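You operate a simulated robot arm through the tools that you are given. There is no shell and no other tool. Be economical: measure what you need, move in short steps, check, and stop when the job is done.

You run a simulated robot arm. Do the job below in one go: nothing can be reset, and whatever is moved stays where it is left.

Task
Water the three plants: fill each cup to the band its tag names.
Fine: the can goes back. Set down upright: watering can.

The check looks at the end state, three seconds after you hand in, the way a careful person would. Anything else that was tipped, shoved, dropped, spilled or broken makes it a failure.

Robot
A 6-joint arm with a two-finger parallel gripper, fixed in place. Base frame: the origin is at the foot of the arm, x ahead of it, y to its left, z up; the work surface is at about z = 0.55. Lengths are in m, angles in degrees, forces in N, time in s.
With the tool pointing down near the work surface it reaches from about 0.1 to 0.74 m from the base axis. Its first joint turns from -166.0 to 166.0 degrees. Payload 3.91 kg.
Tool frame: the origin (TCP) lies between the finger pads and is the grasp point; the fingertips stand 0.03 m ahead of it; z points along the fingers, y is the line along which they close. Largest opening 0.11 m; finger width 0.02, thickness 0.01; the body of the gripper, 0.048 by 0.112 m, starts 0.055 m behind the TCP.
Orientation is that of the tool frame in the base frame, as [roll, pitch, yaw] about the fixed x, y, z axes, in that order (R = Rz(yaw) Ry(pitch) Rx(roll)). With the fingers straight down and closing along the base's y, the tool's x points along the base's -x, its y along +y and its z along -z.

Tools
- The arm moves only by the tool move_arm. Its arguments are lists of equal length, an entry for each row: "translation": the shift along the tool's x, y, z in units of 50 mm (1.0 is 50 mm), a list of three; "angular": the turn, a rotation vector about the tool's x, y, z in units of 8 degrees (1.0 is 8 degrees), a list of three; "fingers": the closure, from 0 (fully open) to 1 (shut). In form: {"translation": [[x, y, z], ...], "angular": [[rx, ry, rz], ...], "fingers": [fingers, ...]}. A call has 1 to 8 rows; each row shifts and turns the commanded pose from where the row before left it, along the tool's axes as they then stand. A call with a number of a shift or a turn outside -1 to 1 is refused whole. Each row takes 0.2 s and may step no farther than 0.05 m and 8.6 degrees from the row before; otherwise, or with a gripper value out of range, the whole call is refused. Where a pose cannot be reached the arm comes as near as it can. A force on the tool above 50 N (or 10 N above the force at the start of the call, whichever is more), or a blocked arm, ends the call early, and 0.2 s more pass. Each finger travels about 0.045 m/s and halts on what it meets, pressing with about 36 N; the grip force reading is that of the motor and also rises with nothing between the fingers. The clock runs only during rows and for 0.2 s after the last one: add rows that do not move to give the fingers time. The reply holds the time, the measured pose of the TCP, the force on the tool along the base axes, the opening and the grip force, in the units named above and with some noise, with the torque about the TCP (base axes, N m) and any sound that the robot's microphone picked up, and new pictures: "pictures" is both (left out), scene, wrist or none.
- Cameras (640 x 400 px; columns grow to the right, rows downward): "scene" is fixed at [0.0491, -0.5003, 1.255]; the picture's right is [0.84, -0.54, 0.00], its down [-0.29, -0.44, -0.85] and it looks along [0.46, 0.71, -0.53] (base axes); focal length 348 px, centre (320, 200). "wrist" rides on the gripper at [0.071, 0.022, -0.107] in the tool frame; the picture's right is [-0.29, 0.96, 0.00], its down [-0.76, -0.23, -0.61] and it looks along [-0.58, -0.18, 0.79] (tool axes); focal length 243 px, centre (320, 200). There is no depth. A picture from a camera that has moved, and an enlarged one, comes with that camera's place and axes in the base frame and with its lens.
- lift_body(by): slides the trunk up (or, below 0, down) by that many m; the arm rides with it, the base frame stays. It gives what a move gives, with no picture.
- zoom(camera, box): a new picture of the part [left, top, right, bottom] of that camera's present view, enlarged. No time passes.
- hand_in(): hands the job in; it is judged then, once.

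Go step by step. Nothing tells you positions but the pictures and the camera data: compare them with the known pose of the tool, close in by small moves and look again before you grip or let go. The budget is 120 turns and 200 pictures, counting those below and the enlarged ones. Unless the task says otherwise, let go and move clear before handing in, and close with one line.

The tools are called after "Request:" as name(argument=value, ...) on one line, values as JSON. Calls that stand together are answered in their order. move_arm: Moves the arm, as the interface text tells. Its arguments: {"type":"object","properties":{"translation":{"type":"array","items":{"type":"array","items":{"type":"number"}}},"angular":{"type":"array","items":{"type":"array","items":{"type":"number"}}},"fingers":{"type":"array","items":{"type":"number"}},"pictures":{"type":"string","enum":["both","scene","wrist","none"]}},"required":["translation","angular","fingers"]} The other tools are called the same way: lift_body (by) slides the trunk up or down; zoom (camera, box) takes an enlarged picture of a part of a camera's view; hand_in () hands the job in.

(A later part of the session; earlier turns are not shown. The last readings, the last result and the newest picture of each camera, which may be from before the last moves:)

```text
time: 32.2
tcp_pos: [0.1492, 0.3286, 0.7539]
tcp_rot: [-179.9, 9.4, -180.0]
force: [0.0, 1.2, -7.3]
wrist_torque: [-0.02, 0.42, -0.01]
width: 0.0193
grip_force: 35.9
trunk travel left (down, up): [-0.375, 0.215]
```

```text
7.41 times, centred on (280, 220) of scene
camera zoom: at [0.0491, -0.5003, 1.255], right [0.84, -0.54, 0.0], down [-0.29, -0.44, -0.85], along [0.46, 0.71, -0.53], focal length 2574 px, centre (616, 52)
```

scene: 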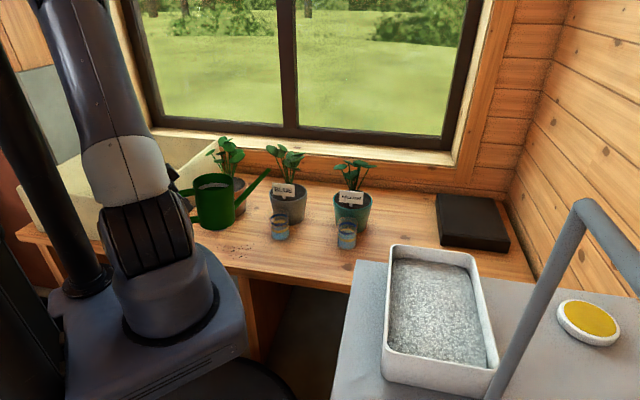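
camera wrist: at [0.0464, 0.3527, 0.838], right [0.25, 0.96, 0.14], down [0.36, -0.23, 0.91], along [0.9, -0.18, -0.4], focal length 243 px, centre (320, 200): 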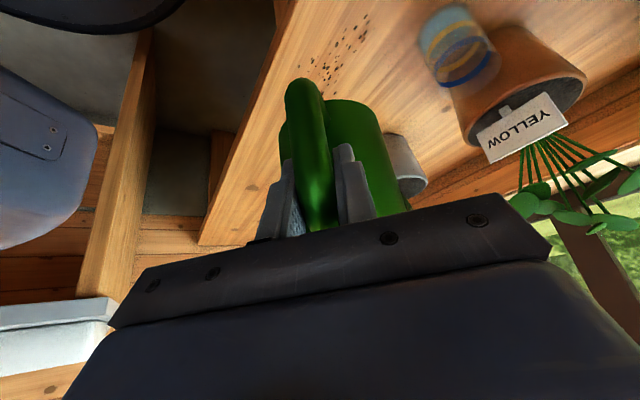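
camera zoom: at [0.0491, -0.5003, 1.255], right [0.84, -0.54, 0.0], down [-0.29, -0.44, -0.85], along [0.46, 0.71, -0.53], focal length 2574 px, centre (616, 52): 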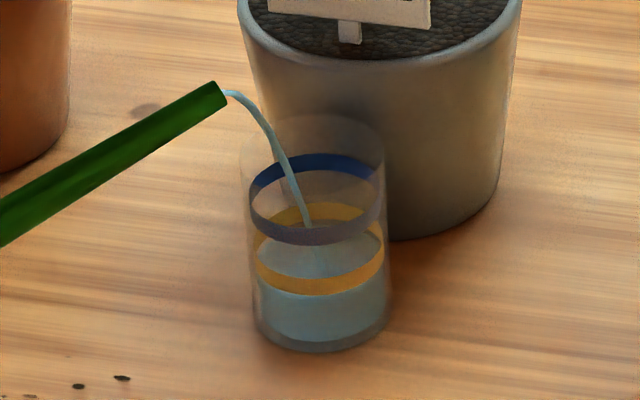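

Request:
move_arm(translation=[[0.002, 0, -0.016], [0.002, 0, -0.016], [0.002, 0, -0.016], [0.002, 0, -0.016], [0.002, 0, -0.016], [0.002, 0, -0.016], [0, 0, 0], [0, 0, 0]], angular=[[0, 0.025, 0], [0, 0.025, 0], [0, 0.025, 0], [0, 0.025, 0], [0, 0.025, 0], [0, 0.025, 0], [0, 0, 0], [0, 0, 0]], fingers=[1, 1, 1, 1, 1, 1, 1, 1], pictures="none")

Request:
zoom(camera="scene", box=[260, 193, 300, 247])

```text
time: 34.0
tcp_pos: [0.1469, 0.3302, 0.7591]
tcp_rot: [179.9, 8.2, 180.0]
force: [-0.5, 0.1, -6.9]
wrist_torque: [0.03, 0.37, 0.02]
width: 0.0195
grip_force: 36.1
trunk travel left (down, up): [-0.375, 0.215]
```

```text
7.41 times, centred on (280, 220) of scene
camera zoom: at [0.0491, -0.5003, 1.255], right [0.84, -0.54, 0.0], down [-0.29, -0.44, -0.85], along [0.46, 0.71, -0.53], focal length 2574 px, centre (616, 52)
```

zoom: 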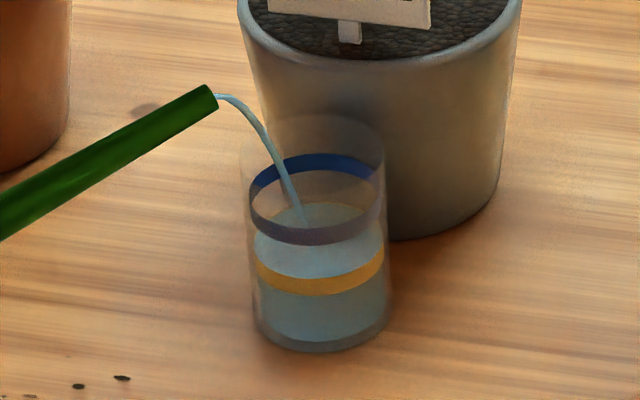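

Level has passed yellow, heading to blue. Shift forward 4 mm and keep pouring.

Request:
move_arm(translation=[[-0.08, 0, 0.01], [0, 0, 0], [0, 0, 0], [0, 0, 0], [0, 0, 0], [0, 0, 0], [0, 0, 0], [0, 0, 0]], angular=[[0, 0, 0], [0, 0, 0], [0, 0, 0], [0, 0, 0], [0, 0, 0], [0, 0, 0], [0, 0, 0], [0, 0, 0]], fingers=[1, 1, 1, 1, 1, 1, 1, 1], pictures="none")

Request:
zoom(camera="scene", box=[260, 193, 300, 247])

```text
time: 35.8
tcp_pos: [0.1503, 0.33, 0.7574]
tcp_rot: [180.0, 8.3, 180.0]
force: [0.1, -0.6, -5.5]
wrist_torque: [-0.02, 0.36, -0.02]
width: 0.0197
grip_force: 36.1
trunk travel left (down, up): [-0.375, 0.215]
```

```text
7.41 times, centred on (280, 220) of scene
camera zoom: at [0.0491, -0.5003, 1.255], right [0.84, -0.54, 0.0], down [-0.29, -0.44, -0.85], along [0.46, 0.71, -0.53], focal length 2574 px, centre (616, 52)
```

zoom: 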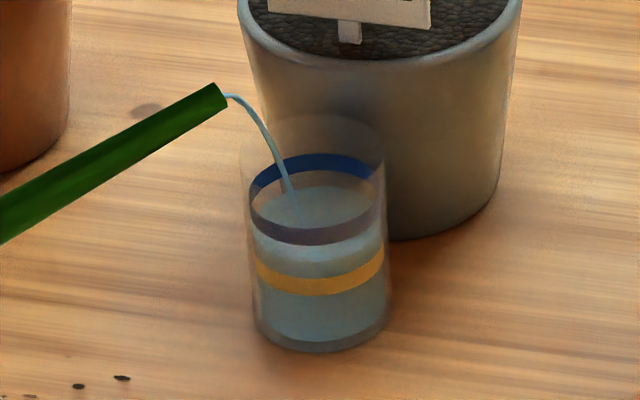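

Level is close below the blue band. About 1.4 s more, then check.

Request:
move_arm(translation=[[-0.06, 0, 0.01], [0, 0, 0], [0, 0, 0], [0, 0, 0], [0, 0, 0], [0, 0, 0]], angular=[[0, 0, 0], [0, 0, 0], [0, 0, 0], [0, 0, 0], [0, 0, 0], [0, 0, 0]], fingers=[1, 1, 1, 1, 1, 1], pictures="none")

Request:
zoom(camera="scene", box=[264, 203, 296, 247])

```text
time: 37.2
tcp_pos: [0.1545, 0.3283, 0.7578]
tcp_rot: [-180.0, 8.2, 180.0]
force: [0.6, 0.5, -5.6]
wrist_torque: [-0.01, 0.39, 0.01]
width: 0.0196
grip_force: 36.4
trunk travel left (down, up): [-0.375, 0.215]
```

```text
9.09 times, centred on (280, 225) of scene
camera zoom: at [0.0491, -0.5003, 1.255], right [0.84, -0.54, 0.0], down [-0.29, -0.44, -0.85], along [0.46, 0.71, -0.53], focal length 3159 px, centre (684, -27)
```

zoom: 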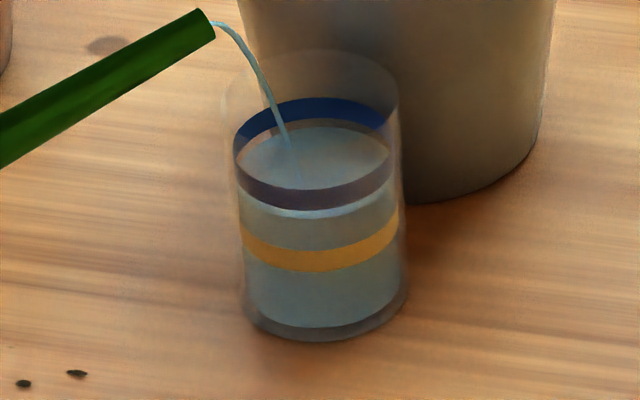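

Water is just below the blue band. About one more second, then tilt back.

Request:
move_arm(translation=[[0, 0, 0], [0, 0, 0], [0, 0, 0], [0, 0, 0], [0, 0, 0], [0, 0, 0], [0, 0, 0], [0, 0, 0]], angular=[[0, 0, 0], [0, 0, 0], [0, 0, 0], [0, 0, 0], [0, 0, 0], [0, -0.6, 0], [0, -0.6, 0], [0, 0, 0]], fingers=[1, 1, 1, 1, 1, 1, 1, 1], pictures="none")

Request:
zoom(camera="scene", box=[264, 203, 296, 247])

```text
time: 39.0
tcp_pos: [0.1541, 0.3289, 0.7589]
tcp_rot: [-180.0, 18.0, -180.0]
force: [0.0, -0.5, -5.6]
wrist_torque: [-0.02, 0.43, -0.02]
width: 0.0194
grip_force: 35.8
trunk travel left (down, up): [-0.375, 0.215]
```

```text
9.09 times, centred on (280, 225) of scene
camera zoom: at [0.0491, -0.5003, 1.255], right [0.84, -0.54, 0.0], down [-0.29, -0.44, -0.85], along [0.46, 0.71, -0.53], focal length 3159 px, centre (684, -27)
```

zoom: 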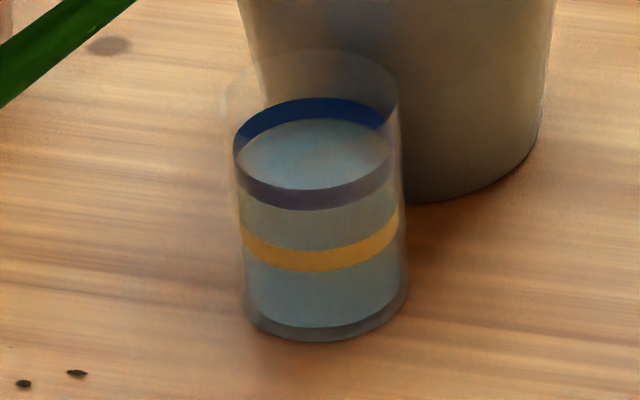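

It's at the blue band's lower edge; another dose of about a second.

Request:
move_arm(translation=[[0, 0, 0], [0, 0, 0], [0, 0, 0], [0, 0, 0], [0, 0, 0], [0, 0, 0], [0, 0, 0], [0, 0, 0]], angular=[[0, 0.6, 0], [0, 0.6, 0], [0, 0, 0], [0, 0, 0], [0, 0, 0], [0, 0, 0], [0, -0.6, 0], [0, -0.6, 0]], fingers=[1, 1, 1, 1, 1, 1, 1, 1], pictures="none")

Request:
zoom(camera="scene", box=[264, 203, 296, 247])

```text
time: 40.8
tcp_pos: [0.1553, 0.3291, 0.7585]
tcp_rot: [-179.9, 17.8, -180.0]
force: [0.4, -0.3, -6.0]
wrist_torque: [0.01, 0.39, 0.03]
width: 0.0195
grip_force: 36.2
trunk travel left (down, up): [-0.375, 0.215]
```

```text
9.09 times, centred on (280, 225) of scene
camera zoom: at [0.0491, -0.5003, 1.255], right [0.84, -0.54, 0.0], down [-0.29, -0.44, -0.85], along [0.46, 0.71, -0.53], focal length 3159 px, centre (684, -27)
```

zoom: 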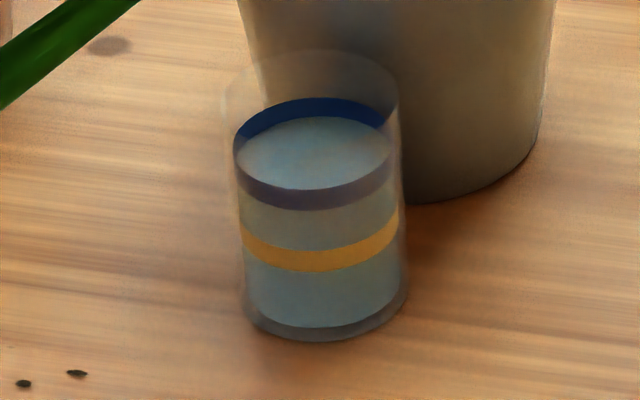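

Flow has weakened as the can empties; repeat with 1.6° more tilt.

Request:
move_arm(translation=[[0, 0, 0], [0, 0, 0], [0, 0, 0], [0, 0, 0], [0, 0, 0], [0, 0, 0], [0, 0, 0], [0, 0, 0]], angular=[[0, 0.7, 0], [0, 0.7, 0], [0, 0, 0], [0, 0, 0], [0, 0, 0], [0, -0.7, 0], [0, -0.7, 0], [0, 0, 0]], fingers=[1, 1, 1, 1, 1, 1, 1, 1], pictures="none")

Request:
zoom(camera="scene", box=[264, 203, 296, 247])

```text
time: 42.6
tcp_pos: [0.1556, 0.3293, 0.7589]
tcp_rot: [-180.0, 17.9, -180.0]
force: [0.1, 0.2, -5.4]
wrist_torque: [-0.02, 0.38, -0.02]
width: 0.0198
grip_force: 36.3
trunk travel left (down, up): [-0.375, 0.215]
```

```text
9.09 times, centred on (280, 225) of scene
camera zoom: at [0.0491, -0.5003, 1.255], right [0.84, -0.54, 0.0], down [-0.29, -0.44, -0.85], along [0.46, 0.71, -0.53], focal length 3159 px, centre (684, -27)
```

zoom: 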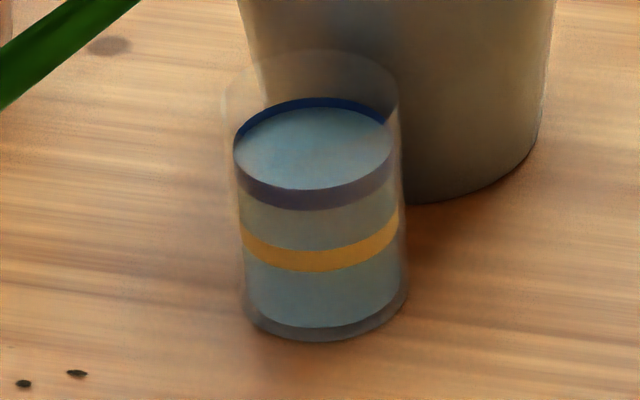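

Cup 2 is mid blue band. Level the can, raise a little and move on to cup 1 (yellow), near (0.27, 0.475).

Request:
move_arm(translation=[[0, 0, 0], [0, 0, 0], [0.407, 0.513, -0.35], [0.407, 0.513, -0.35], [0.407, 0.513, -0.35], [0.407, 0.513, -0.35], [0.407, 0.513, -0.35], [0.407, 0.513, -0.35]], angular=[[0, -0.75, 0], [0, -0.75, 0], [0, 0, 0], [0, 0, 0], [0, 0, 0], [0, 0, 0], [0, 0, 0], [0, 0, 0]], fingers=[1, 1, 1, 1, 1, 1, 1, 1])

Request:
zoom(camera="scene", box=[130, 140, 260, 250])

Request:
zoom(camera="scene", box=[201, 193, 233, 237])

```text
time: 44.4
tcp_pos: [-0.0056, 0.4805, 0.7904]
tcp_rot: [179.9, 29.9, 180.0]
force: [-1.4, -2.9, -5.3]
wrist_torque: [0.03, 0.5, -0.25]
width: 0.022
grip_force: 36.2
trunk travel left (down, up): [-0.375, 0.215]
camera wrist: at [-0.1203, 0.5034, 0.8476], right [0.25, 0.96, 0.14], down [0.36, -0.23, 0.9], along [0.9, -0.18, -0.4], focal length 243 px, centre (320, 200)
```

scene: 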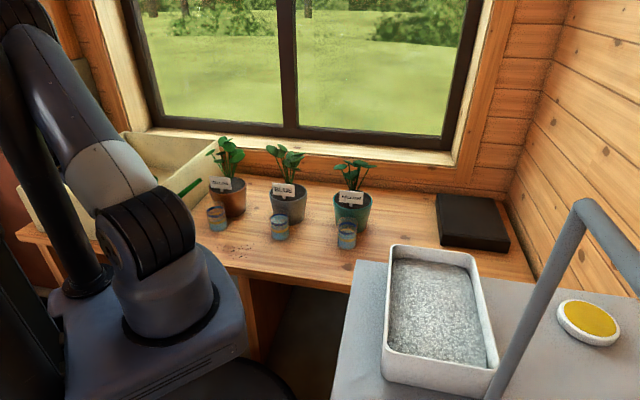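
wrist: 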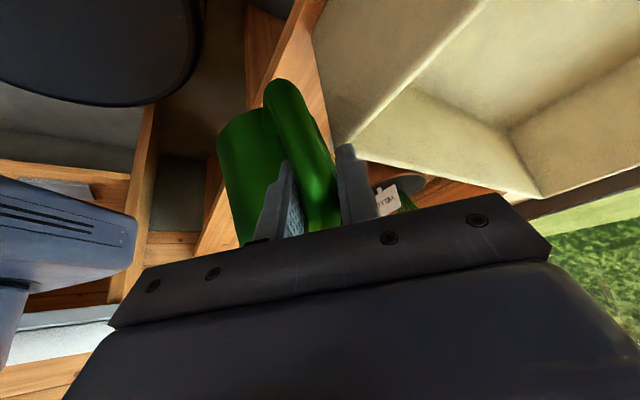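

```text
3.64 times, centred on (195, 195) of scene
camera zoom: at [0.0491, -0.5003, 1.255], right [0.84, -0.54, 0.0], down [-0.29, -0.44, -0.85], along [0.46, 0.71, -0.53], focal length 1264 px, centre (774, 218)
```

zoom: 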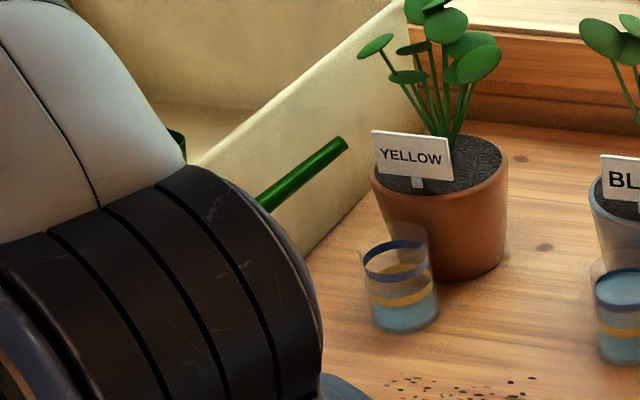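

```text
9.09 times, centred on (217, 215) of scene
camera zoom: at [0.0491, -0.5003, 1.255], right [0.84, -0.54, 0.0], down [-0.29, -0.44, -0.85], along [0.46, 0.71, -0.53], focal length 3159 px, centre (1256, 64)
```

zoom: 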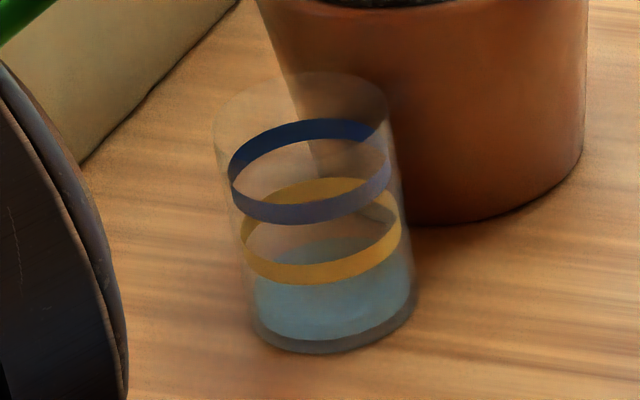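

The can's side touched the beige box and it twisted a bit in the grip. I'll back straight out along the path and look.

Request:
move_arm(translation=[[-0.2, -0.35, 0.115], [-0.456, -0.513, 0.263], [-0.456, -0.513, 0.263], [-0.456, -0.513, 0.263], [0, 0, 0]], angular=[[0, 0, 0], [0, 0, 0], [0, 0, 0], [0, 0, 0], [0, 0, 0]], fingers=[1, 1, 1, 1, 1])

Request:
zoom(camera="scene", box=[130, 140, 300, 260])

```text
time: 45.6
tcp_pos: [0.088, 0.3877, 0.7903]
tcp_rot: [179.9, 29.8, -180.0]
force: [-0.6, 0.1, -5.9]
wrist_torque: [0.05, 0.48, 0.02]
width: 0.0194
grip_force: 35.9
trunk travel left (down, up): [-0.375, 0.215]
camera wrist: at [-0.0272, 0.4106, 0.8476], right [0.25, 0.96, 0.14], down [0.36, -0.23, 0.9], along [0.9, -0.18, -0.4], focal length 243 px, centre (320, 200)
```

scene: 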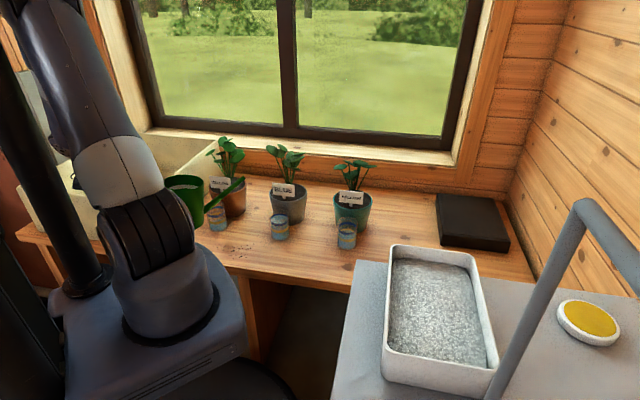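
wrist: 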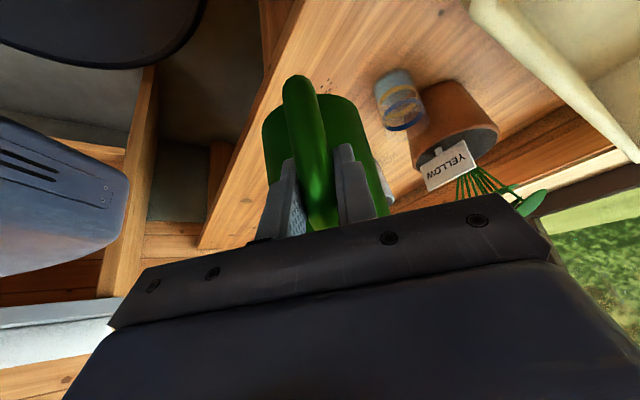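

```text
3.33 times, centred on (215, 200) of scene
camera zoom: at [0.0491, -0.5003, 1.255], right [0.84, -0.54, 0.0], down [-0.29, -0.44, -0.85], along [0.46, 0.71, -0.53], focal length 1158 px, centre (670, 200)
```

zoom: 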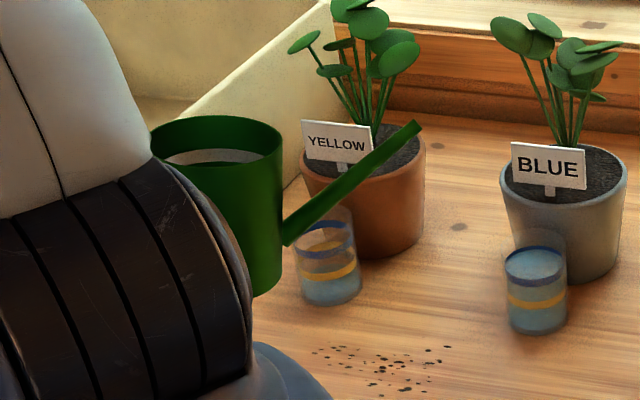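

Backed out; the box looks unmoved and nothing spilled, but the can is turned some degrees in the grip. I'll measure the twist.

Request:
zoom(camera="wrist", box=[230, 60, 420, 230])

Request:
zoom(camera="scene", box=[155, 160, 245, 230])

```text
2.35 times, centred on (325, 145) of wrist
camera zoom: at [-0.0272, 0.4106, 0.8476], right [0.25, 0.96, 0.14], down [0.36, -0.23, 0.9], along [0.9, -0.18, -0.4], focal length 571 px, centre (308, 329)
```

zoom: 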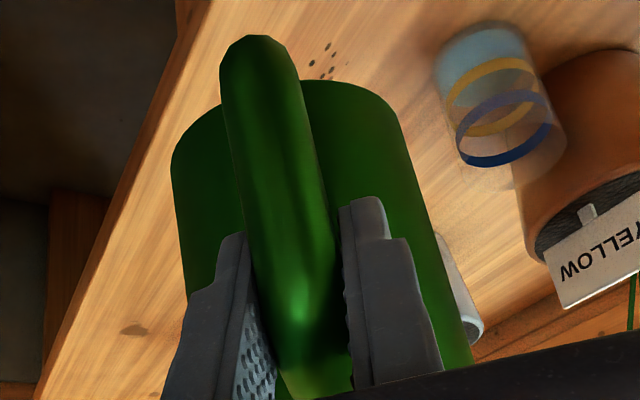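

```text
5.71 times, centred on (200, 195) of scene
camera zoom: at [0.0491, -0.5003, 1.255], right [0.84, -0.54, 0.0], down [-0.29, -0.44, -0.85], along [0.46, 0.71, -0.53], focal length 1986 px, centre (1006, 229)
```

zoom: 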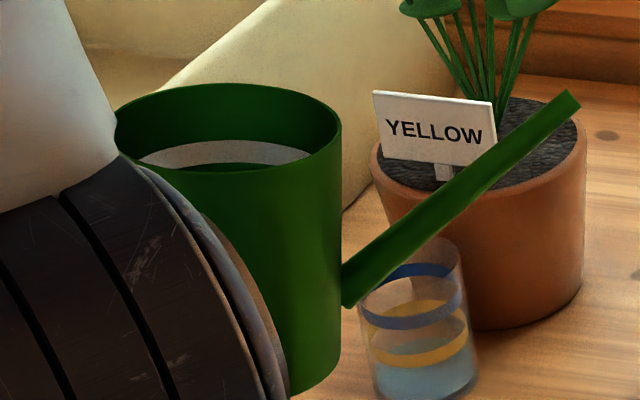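

The can is turned about -20° in the grip but still upright. I'll pull back to about (0.036, 0.336) and turn the tool +48° so the spout heads about +28°, pointing at cup 1 clear of the box.

Request:
move_arm(translation=[[0.45, -0.52, -0.26], [0.45, -0.52, -0.26], [0, 0, 0], [0, 0, 0], [0, 0, 0]], angular=[[0, 0, 0], [0, 0, 0], [-0.45, 0, -0.78], [-0.45, 0, -0.78], [-0.45, 0, -0.78]], fingers=[1, 1, 1, 1, 1])

```text
time: 47.0
tcp_pos: [0.0704, 0.3311, 0.7792]
tcp_rot: [-177.9, 29.8, -163.0]
force: [-0.4, 0.2, -6.3]
wrist_torque: [-0.06, 0.48, 0.03]
width: 0.0196
grip_force: 35.7
trunk travel left (down, up): [-0.375, 0.215]
stopped in row 5: the arm was blocked; the commanded pose is now the measured one
camera wrist: at [-0.0472, 0.3235, 0.8355], right [-0.02, 0.99, 0.11], down [0.4, -0.09, 0.91], along [0.92, 0.07, -0.39], focal length 243 px, centre (320, 200)
```

scene: 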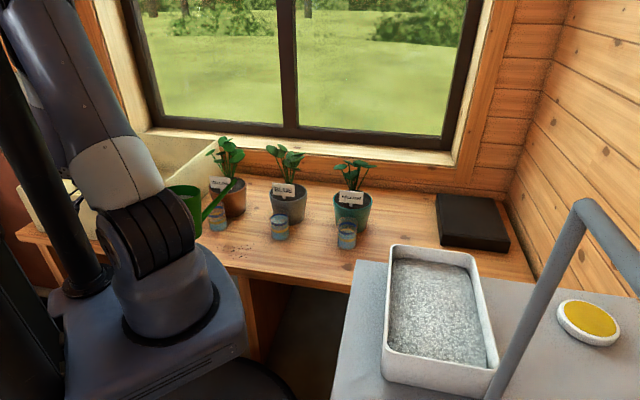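
wrist: 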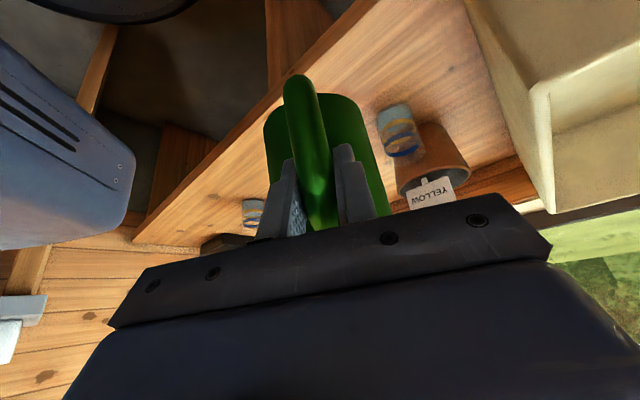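

The arm was blocked, being folded too close to the base. I'll go a bit farther out, pre-tilt the can 10° about its own side axis (still well short of flowing), then turn further.

Request:
move_arm(translation=[[-0.125, 0.478, 0.073], [-0.125, 0.478, 0.073], [0, 0, 0], [0, 0, 0], [0, 0, 0], [0, 0, 0], [0, 0, 0]], angular=[[0, 0, 0], [0, 0, 0], [-0.185, 0.588, 0.107], [-0.185, 0.588, 0.107], [-0.29, 0.05, -0.775], [-0.29, 0.05, -0.775], [-0.29, 0.05, -0.775]], fingers=[1, 1, 1, 1, 1, 1, 1])

```text
time: 48.6
tcp_pos: [0.07, 0.3828, 0.7769]
tcp_rot: [178.3, 19.7, -144.7]
force: [0.6, 0.1, -5.8]
wrist_torque: [-0.21, 0.39, -0.02]
width: 0.0197
grip_force: 36.3
trunk travel left (down, up): [-0.375, 0.215]
camera wrist: at [-0.025, 0.3377, 0.8542], right [-0.34, 0.93, 0.13], down [0.56, 0.09, 0.82], along [0.75, 0.35, -0.56], focal length 243 px, centre (320, 200)
```

scene: 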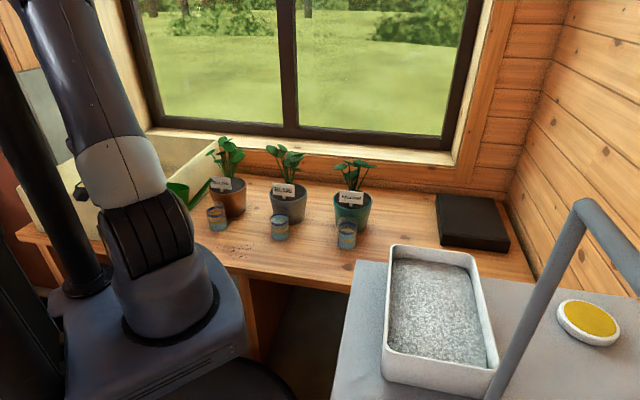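
wrist: 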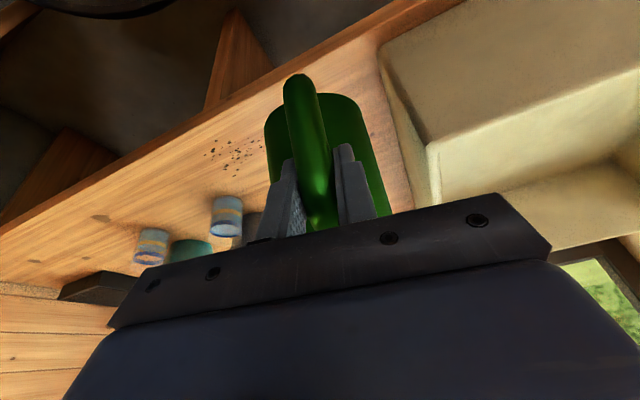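

That works. I'll move back 5 cm in x toward the pour spot and check where the tip is.

Request:
move_arm(translation=[[0.41, 0.25, -0.14], [0.41, 0.25, -0.14], [0, 0, 0]], angular=[[0, 0, 0], [0, 0, 0], [0, 0, 0]], fingers=[1, 1, 1], pictures="wrist")

Request:
zoom(camera="scene", box=[160, 150, 250, 240])

```text
time: 49.4
tcp_pos: [0.0199, 0.3772, 0.7775]
tcp_rot: [178.2, 19.6, -144.8]
force: [1.0, -0.1, -5.5]
wrist_torque: [-0.26, 0.39, -0.02]
width: 0.0194
grip_force: 36.2
trunk travel left (down, up): [-0.375, 0.215]
camera wrist: at [-0.0758, 0.3329, 0.8536], right [-0.34, 0.93, 0.13], down [0.56, 0.09, 0.82], along [0.76, 0.35, -0.56], focal length 243 px, centre (320, 200)
```

wrist: 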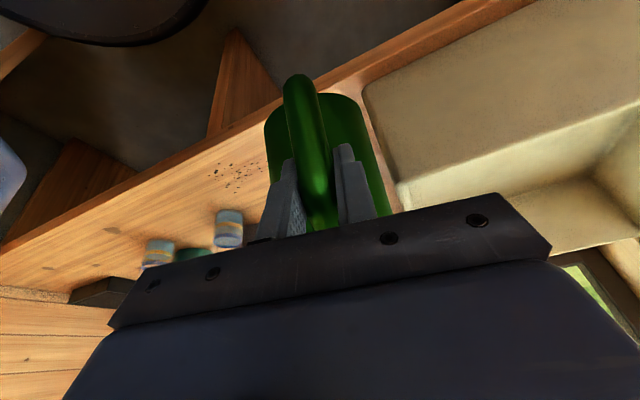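

```text
4.44 times, centred on (205, 195) of scene
camera zoom: at [0.0491, -0.5003, 1.255], right [0.84, -0.54, 0.0], down [-0.29, -0.44, -0.85], along [0.46, 0.71, -0.53], focal length 1544 px, centre (831, 222)
```

zoom: 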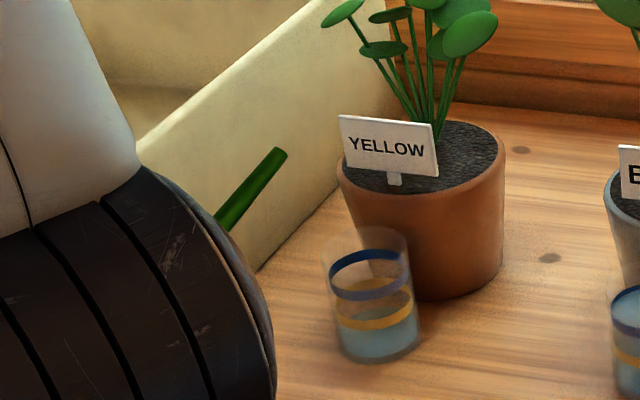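

Using the grip-to-tip length, the tip is at about (0.235, 0.49, 0.725), heading 27°, slightly nose-down. Turning the tool back 8° puts the tip right before cup 1; then tilt 3° and look.

Request:
move_arm(translation=[[0, 0, 0], [0, 0, 0], [0, 0, 0], [0, 0, 0]], angular=[[0.168, -0.014, 0.47], [0.168, -0.014, 0.47], [-0.05, 0.37, 0.03], [0, 0, 0]], fingers=[1, 1, 1, 1], pictures="wrist")

Request:
zoom(camera="scene", box=[180, 165, 240, 240])

```text
time: 50.4
tcp_pos: [0.0193, 0.3774, 0.7776]
tcp_rot: [177.8, 16.7, -152.9]
force: [0.0, -0.3, -5.6]
wrist_torque: [-0.17, 0.37, -0.01]
width: 0.0197
grip_force: 36.1
trunk travel left (down, up): [-0.375, 0.215]
camera wrist: at [-0.0767, 0.348, 0.8594], right [-0.2, 0.97, 0.12], down [0.61, 0.03, 0.79], along [0.77, 0.23, -0.6], focal length 243 px, centre (320, 200)
```

wrist: 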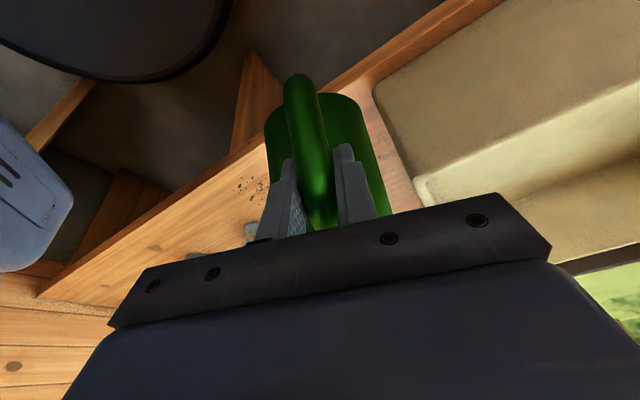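

```text
5.33 times, centred on (210, 202) of scene
camera zoom: at [0.0491, -0.5003, 1.255], right [0.84, -0.54, 0.0], down [-0.29, -0.44, -0.85], along [0.46, 0.71, -0.53], focal length 1853 px, centre (907, 187)
```

zoom: 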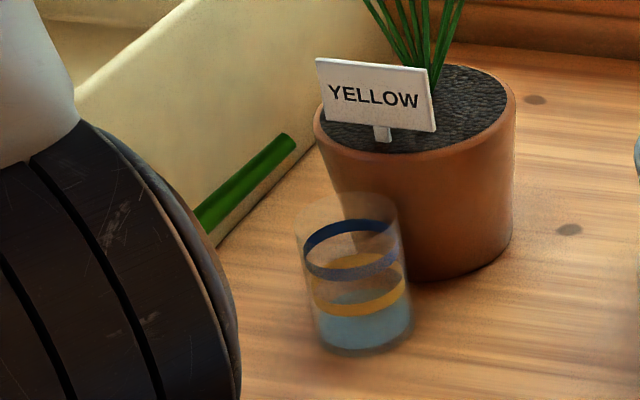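

The tip is now about 3 cm before the cup's centre at z 0.716, matching the earlier pours. Tilting in 2° steps until it flows.

Request:
move_arm(translation=[[0, 0, 0], [0, 0, 0]], angular=[[-0.034, 0.247, 0.02], [0, 0, 0]], fingers=[1, 1], pictures="none")

Request:
zoom(camera="scene", box=[190, 175, 240, 240])

```text
time: 51.0
tcp_pos: [0.0186, 0.3773, 0.778]
tcp_rot: [177.5, 14.8, -153.0]
force: [-0.8, 0.8, -5.6]
wrist_torque: [-0.14, 0.36, 0.0]
width: 0.0198
grip_force: 35.8
trunk travel left (down, up): [-0.375, 0.215]
```

```text
6.15 times, centred on (215, 208) of scene
camera zoom: at [0.0491, -0.5003, 1.255], right [0.84, -0.54, 0.0], down [-0.29, -0.44, -0.85], along [0.46, 0.71, -0.53], focal length 2138 px, centre (966, 154)
```

zoom: 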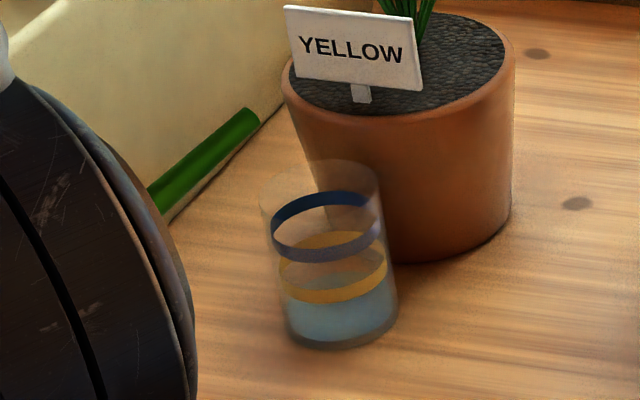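

No flow yet. Since a first trickle falls nearly straight, I'll move the tip 17 mm forward over the cup before tilting on.

Request:
move_arm(translation=[[-0.324, -0.05, 0.084], [0, 0, 0], [0, 0, 0]], angular=[[0, 0, 0], [-0.034, 0.247, 0.02], [0, 0, 0]], fingers=[1, 1, 1], pictures="none")

Request:
zoom(camera="scene", box=[190, 175, 240, 240])

```text
time: 51.8
tcp_pos: [0.0354, 0.3827, 0.7779]
tcp_rot: [177.2, 12.8, -153.0]
force: [-0.3, -0.7, -5.7]
wrist_torque: [-0.14, 0.36, 0.03]
width: 0.0193
grip_force: 36.2
trunk travel left (down, up): [-0.375, 0.215]
```

```text
6.15 times, centred on (215, 208) of scene
camera zoom: at [0.0491, -0.5003, 1.255], right [0.84, -0.54, 0.0], down [-0.29, -0.44, -0.85], along [0.46, 0.71, -0.53], focal length 2138 px, centre (966, 154)
```

zoom: 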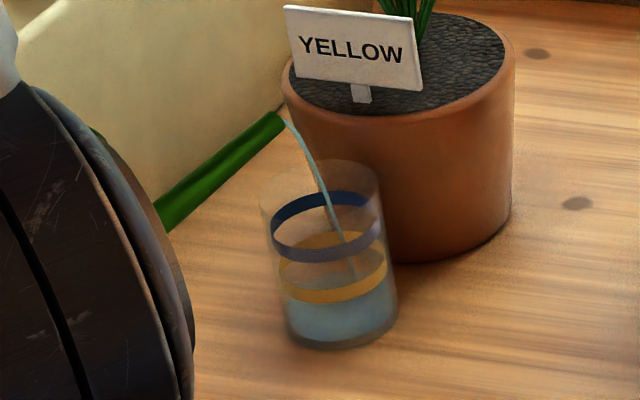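

It's flowing into the cup, toward the back. Shift back about 1 cm and continue.

Request:
move_arm(translation=[[0.224, -0.014, -0.06], [0, 0, 0], [0, 0, 0], [0, 0, 0]], angular=[[0, 0, 0], [0, 0, 0], [0, 0, 0], [0, 0, 0]], fingers=[1, 1, 1, 1], pictures="none")

Request:
zoom(camera="scene", box=[196, 185, 236, 240])

```text
time: 52.8
tcp_pos: [0.0253, 0.3768, 0.7775]
tcp_rot: [177.2, 12.8, -153.0]
force: [-0.5, 0.2, -4.5]
wrist_torque: [-0.11, 0.31, -0.01]
width: 0.0197
grip_force: 36.3
trunk travel left (down, up): [-0.375, 0.215]
```

```text
7.27 times, centred on (216, 212) of scene
camera zoom: at [0.0491, -0.5003, 1.255], right [0.84, -0.54, 0.0], down [-0.29, -0.44, -0.85], along [0.46, 0.71, -0.53], focal length 2527 px, centre (1076, 109)
```

zoom: 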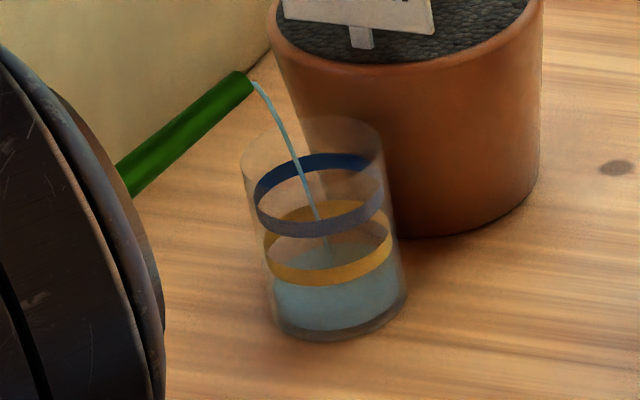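

Centred. Hold on with a 1° further tilt.

Request:
move_arm(translation=[[0, 0, 0], [0, 0, 0], [0, 0, 0], [0, 0, 0], [0, 0, 0], [0, 0, 0]], angular=[[-0.017, 0.124, 0.01], [0, 0, 0], [0, 0, 0], [0, 0, 0], [0, 0, 0], [0, 0, 0]], fingers=[1, 1, 1, 1, 1, 1], pictures="none")

Request:
zoom(camera="scene", box=[196, 185, 236, 240])

```text
time: 54.2
tcp_pos: [0.0255, 0.3769, 0.7768]
tcp_rot: [177.1, 11.8, -153.1]
force: [-0.2, -0.2, -5.9]
wrist_torque: [-0.15, 0.37, -0.01]
width: 0.0193
grip_force: 36.4
trunk travel left (down, up): [-0.375, 0.215]
```

```text
7.27 times, centred on (216, 212) of scene
camera zoom: at [0.0491, -0.5003, 1.255], right [0.84, -0.54, 0.0], down [-0.29, -0.44, -0.85], along [0.46, 0.71, -0.53], focal length 2527 px, centre (1076, 109)
```

zoom: 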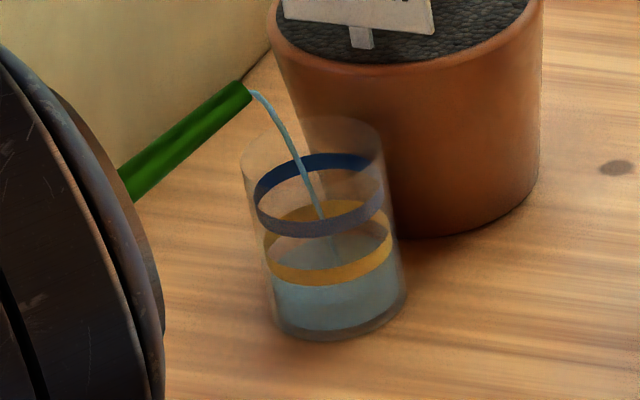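

Request:
move_arm(translation=[[0, 0, 0], [0, 0, 0], [0, 0, 0], [0, 0, 0], [0, 0, 0], [0, 0, 0]], angular=[[0, 0, 0], [0, 0, 0], [0, 0, 0], [0, 0, 0], [0, 0, 0], [0, 0, 0]], fingers=[1, 1, 1, 1, 1, 1], pictures="none")

Request:
zoom(camera="scene", box=[203, 195, 231, 235])

```text
time: 55.6
tcp_pos: [0.0256, 0.3758, 0.7785]
tcp_rot: [177.1, 11.7, -153.0]
force: [-0.1, -0.6, -4.5]
wrist_torque: [-0.13, 0.31, 0.02]
width: 0.0197
grip_force: 36.3
trunk travel left (down, up): [-0.375, 0.215]
```

```text
10.00 times, centred on (217, 215) of scene
camera zoom: at [0.0491, -0.5003, 1.255], right [0.84, -0.54, 0.0], down [-0.29, -0.44, -0.85], along [0.46, 0.71, -0.53], focal length 3475 px, centre (1350, 50)
```

zoom: 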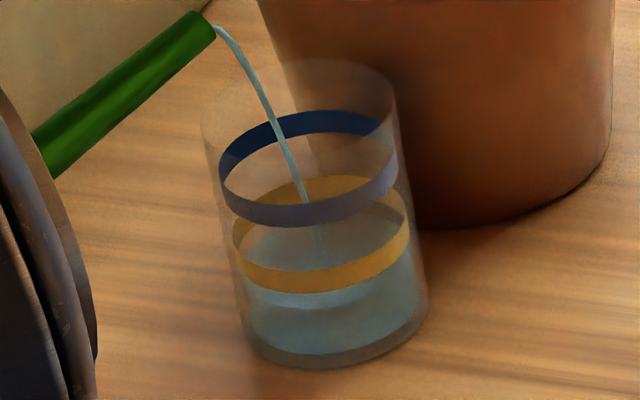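

Slightly below the yellow band. Hold about 1.8 s more.

Request:
move_arm(translation=[[0, 0, 0], [0, 0, 0], [0, 0, 0], [0, 0, 0], [0, 0, 0], [0, 0, 0], [0, 0, 0], [0, 0, 0]], angular=[[0, 0, 0], [0, 0, 0], [0, 0, 0], [0, 0, 0], [0, 0, 0], [0, 0, 0], [0, 0, 0], [0, 0, 0]], fingers=[1, 1, 1, 1, 1, 1, 1, 1], pictures="none")

Request:
zoom(camera="scene", box=[203, 195, 231, 235])

```text
time: 57.4
tcp_pos: [0.0261, 0.3763, 0.778]
tcp_rot: [177.1, 11.8, -153.1]
force: [0.5, -0.6, -5.0]
wrist_torque: [-0.13, 0.3, 0.01]
width: 0.0193
grip_force: 36.1
trunk travel left (down, up): [-0.375, 0.215]
```

```text
10.00 times, centred on (217, 215) of scene
camera zoom: at [0.0491, -0.5003, 1.255], right [0.84, -0.54, 0.0], down [-0.29, -0.44, -0.85], along [0.46, 0.71, -0.53], focal length 3475 px, centre (1350, 50)
```

zoom: 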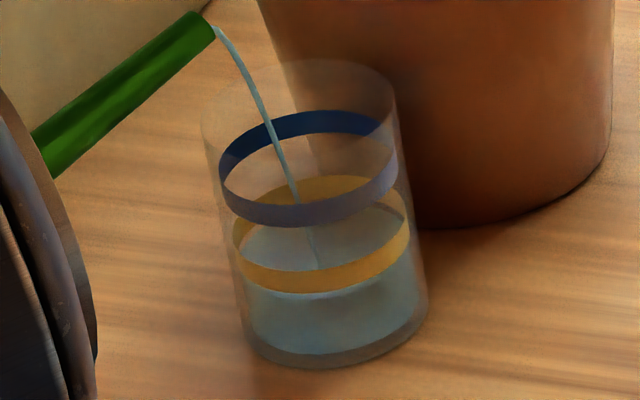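

At the band's lower edge. Tilt 1° more for about 1 s, then tilt back.

Request:
move_arm(translation=[[0, 0, 0], [0, 0, 0], [0, 0, 0], [0, 0, 0], [0, 0, 0], [0, 0, 0], [0, 0, 0]], angular=[[-0.017, 0.124, 0.01], [0, 0, 0], [0, 0, 0], [0, 0, 0], [0.082, -0.6, -0.047], [0.082, -0.6, -0.047], [0, 0, 0]], fingers=[1, 1, 1, 1, 1, 1, 1], pictures="none")

Request:
zoom(camera="scene", box=[203, 195, 231, 235])

```text
time: 59.0
tcp_pos: [0.0251, 0.3762, 0.7777]
tcp_rot: [178.3, 20.5, -152.8]
force: [-0.7, 0.4, -5.7]
wrist_torque: [-0.14, 0.38, -0.03]
width: 0.0194
grip_force: 36.4
trunk travel left (down, up): [-0.375, 0.215]
```

```text
10.00 times, centred on (217, 215) of scene
camera zoom: at [0.0491, -0.5003, 1.255], right [0.84, -0.54, 0.0], down [-0.29, -0.44, -0.85], along [0.46, 0.71, -0.53], focal length 3475 px, centre (1350, 50)
```

zoom: 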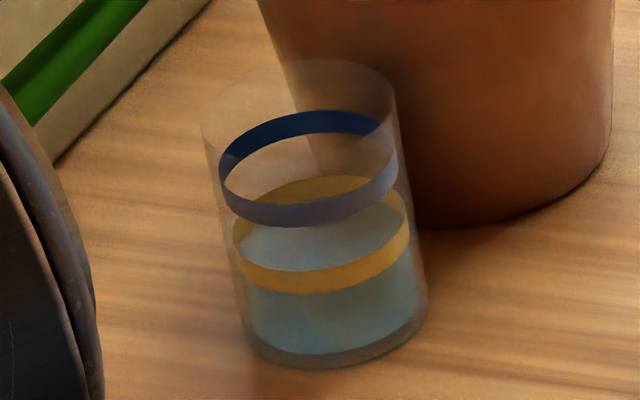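

Level is at the bottom of the band; one more similar dose.

Request:
move_arm(translation=[[0, 0, 0], [0, 0, 0], [0, 0, 0], [0, 0, 0], [0, 0, 0], [0, 0, 0], [0, 0, 0], [0, 0, 0]], angular=[[-0.082, 0.6, 0.047], [-0.09, 0.65, 0.05], [0, 0, 0], [0, 0, 0], [0, 0, 0], [0, 0, 0], [0.086, -0.625, -0.049], [0.086, -0.625, -0.049]], fingers=[1, 1, 1, 1, 1, 1, 1, 1], pictures="none")

Request:
zoom(camera="scene", box=[203, 195, 231, 235])

```text
time: 60.8
tcp_pos: [0.026, 0.3759, 0.779]
tcp_rot: [178.2, 20.4, -152.8]
force: [0.0, -0.4, -5.1]
wrist_torque: [-0.17, 0.34, -0.02]
width: 0.0195
grip_force: 35.9
trunk travel left (down, up): [-0.375, 0.215]
```

```text
10.00 times, centred on (217, 215) of scene
camera zoom: at [0.0491, -0.5003, 1.255], right [0.84, -0.54, 0.0], down [-0.29, -0.44, -0.85], along [0.46, 0.71, -0.53], focal length 3475 px, centre (1350, 50)
```

zoom: 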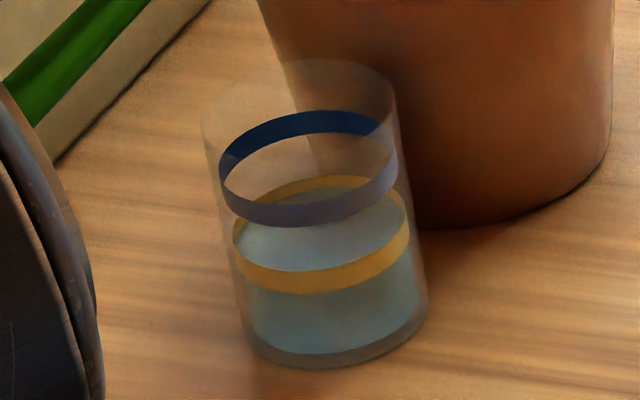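

All three cups now look right. I'll raise the can, level it, and turn it away to the right for the way back.

Request:
move_arm(translation=[[-0.209, 0.018, -0.562], [-0.209, 0.018, -0.562], [0, 0, 0], [0, 0, 0], [0, 0, 0], [0, 0, 0], [0, 0, 0], [0, 0, 0]], angular=[[0, 0, 0], [0, 0, 0], [0.136, -0.98, -0.078], [0.45, -0.01, 0.84], [0.45, -0.01, 0.84], [0.45, -0.01, 0.84], [0.45, -0.01, 0.84], [0.45, -0.01, 0.84]], fingers=[1, 1, 1, 1, 1, 1, 1, 1])

```text
time: 62.6
tcp_pos: [0.0378, 0.3811, 0.8533]
tcp_rot: [176.9, 27.2, 166.3]
force: [-0.6, -0.6, -5.6]
wrist_torque: [0.09, 0.42, -0.03]
width: 0.0194
grip_force: 36.4
trunk travel left (down, up): [-0.375, 0.215]
camera wrist: at [-0.0678, 0.4246, 0.9172], right [0.45, 0.87, 0.18], down [0.33, -0.35, 0.88], along [0.83, -0.34, -0.45], focal length 243 px, centre (320, 200)
```

scene: 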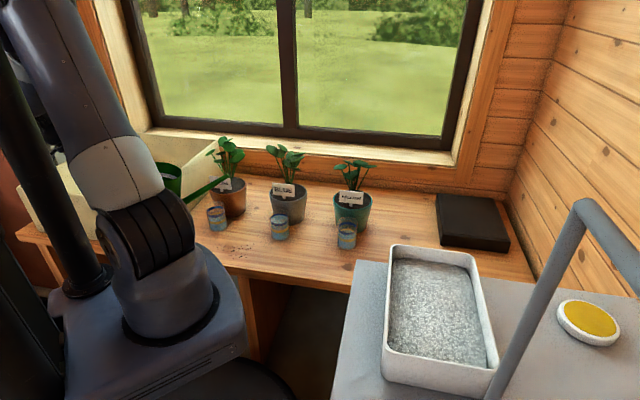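
wrist: 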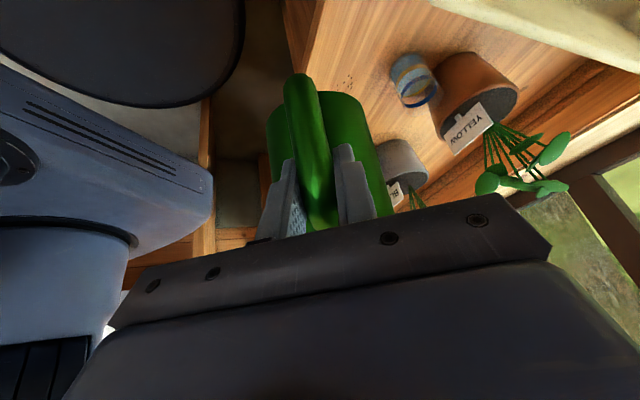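

Clear. Carry the can out to the right, staying high.

Request:
move_arm(translation=[[-0.4, -0.165, 0.198], [-0.6, -0.2475, 0.297], [-0.65, -0.268, 0.322], [-0.65, -0.268, 0.322], [-0.65, -0.268, 0.322], [-0.65, -0.268, 0.322], [-0.65, -0.268, 0.322], [-0.6, -0.2475, 0.297]], angular=[[0, 0, 0], [0, 0, 0], [0, 0, 0], [0, 0, 0], [0, 0, 0], [0, 0, 0], [0, 0, 0], [0, 0, 0]], fingers=[1, 1, 1, 1, 1, 1, 1, 1], pictures="scene")

Request:
zoom(camera="scene", box=[220, 100, 400, 230])

```text
time: 64.4
tcp_pos: [0.2733, 0.2301, 0.8472]
tcp_rot: [179.4, 28.4, 169.6]
force: [0.4, 0.3, -5.8]
wrist_torque: [0.11, 0.39, 0.02]
width: 0.0196
grip_force: 36.0
trunk travel left (down, up): [-0.375, 0.215]
```

scene: 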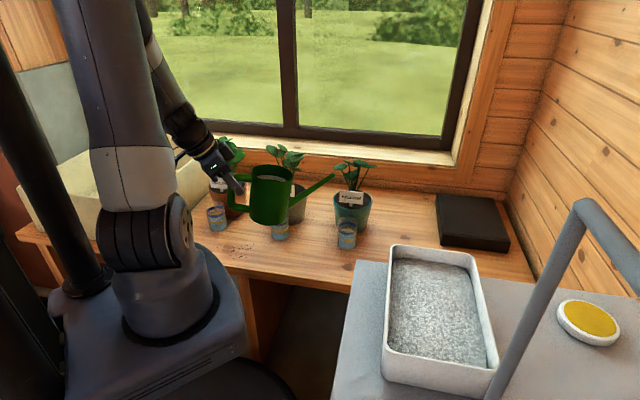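

```text
3.08 times, centred on (310, 165) of scene
camera zoom: at [0.0491, -0.5003, 1.255], right [0.84, -0.54, 0.0], down [-0.29, -0.44, -0.85], along [0.46, 0.71, -0.53], focal length 1069 px, centre (351, 308)
```

zoom: 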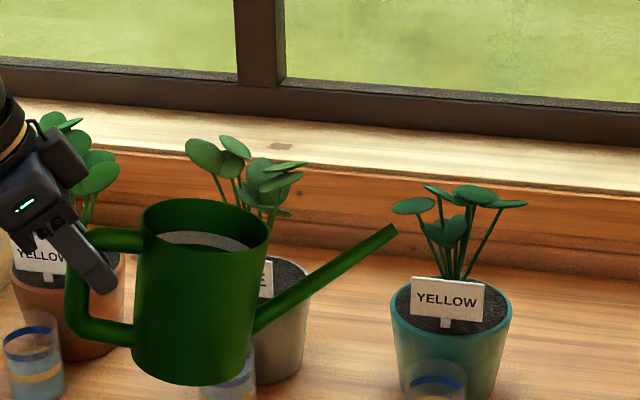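

The can now looks about 10° nose-down and heads about -20°. I'll level it about its side axis and turn it to the original -32° heading, then check.

Request:
move_arm(translation=[[0, 0, 0], [0, 0, 0], [0, 0, 0], [0, 0, 0], [0, 0, 0]], angular=[[0.095, -0.615, -0.052], [0.095, -0.615, -0.052], [0.46, -0.02, 0.59], [0.46, -0.02, 0.59], [0, 0, 0]], fingers=[1, 1, 1, 1, 1])

Request:
zoom(camera="scene", box=[220, 120, 380, 240])

```text
time: 65.6
tcp_pos: [0.2738, 0.2314, 0.8463]
tcp_rot: [-178.5, 38.9, 158.6]
force: [-0.6, -0.2, -4.8]
wrist_torque: [0.22, 0.44, 0.01]
width: 0.0193
grip_force: 36.0
trunk travel left (down, up): [-0.375, 0.215]
camera wrist: at [0.1687, 0.299, 0.8847], right [0.57, 0.8, 0.16], down [0.11, -0.28, 0.95], along [0.81, -0.53, -0.25], focal length 243 px, centre (320, 200)
```

scene: 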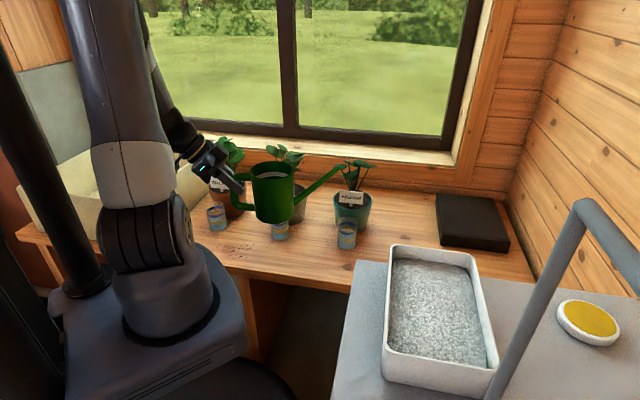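
wrist: 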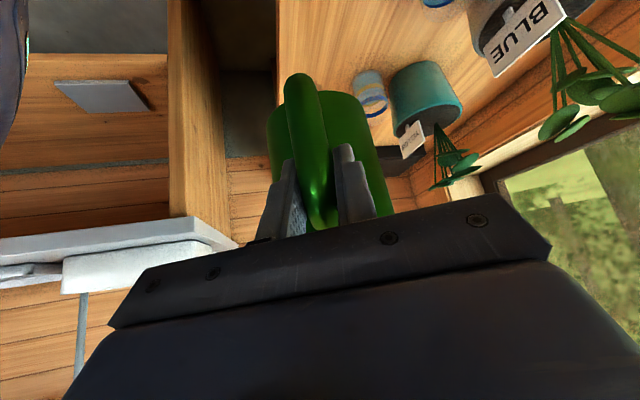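

```text
3.33 times, centred on (300, 180) of scene
camera zoom: at [0.0491, -0.5003, 1.255], right [0.84, -0.54, 0.0], down [-0.29, -0.44, -0.85], along [0.46, 0.71, -0.53], focal length 1158 px, centre (387, 267)
```

zoom: 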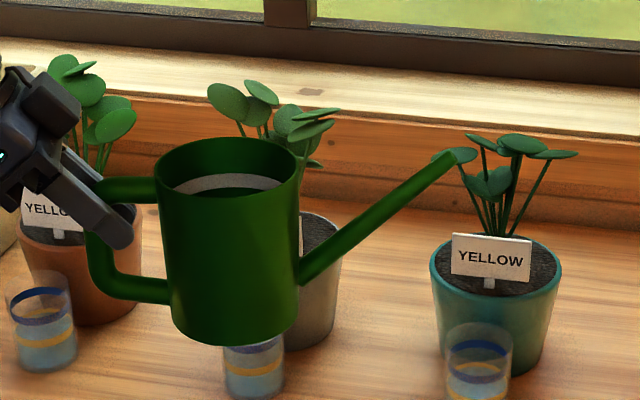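

Nearly level now. I'll carry it across toward its original place, still high.

Request:
move_arm(translation=[[-0.4, -0.05, 0.333], [-0.53, -0.067, 0.442], [-0.53, -0.067, 0.442], [-0.53, -0.067, 0.442], [-0.53, -0.067, 0.442], [-0.53, -0.067, 0.442], [-0.53, -0.067, 0.442], [-0.53, -0.067, 0.442]], angular=[[0.157, 0.005, 0.194], [0.157, 0.005, 0.194], [0, 0, 0], [0, 0, 0], [0, 0, 0], [0, 0, 0], [0, 0, 0], [0, 0, 0]], fingers=[1, 1, 1, 1, 1, 1, 1, 1], pictures="scene")

```text
time: 67.4
tcp_pos: [0.504, 0.0908, 0.8449]
tcp_rot: [-178.5, 38.9, 154.7]
force: [-0.1, 0.2, -4.4]
wrist_torque: [0.26, 0.41, 0.0]
width: 0.0193
grip_force: 36.1
trunk travel left (down, up): [-0.375, 0.215]
```

scene: 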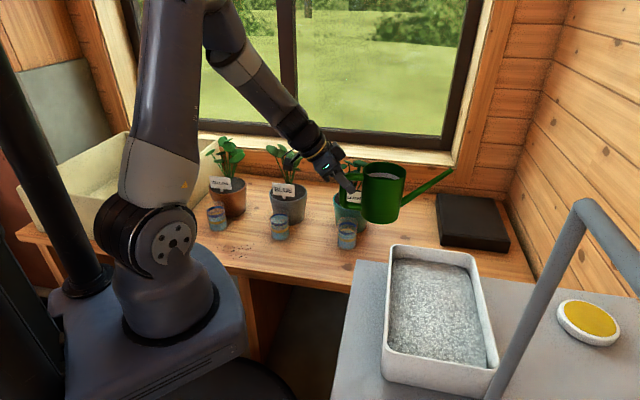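

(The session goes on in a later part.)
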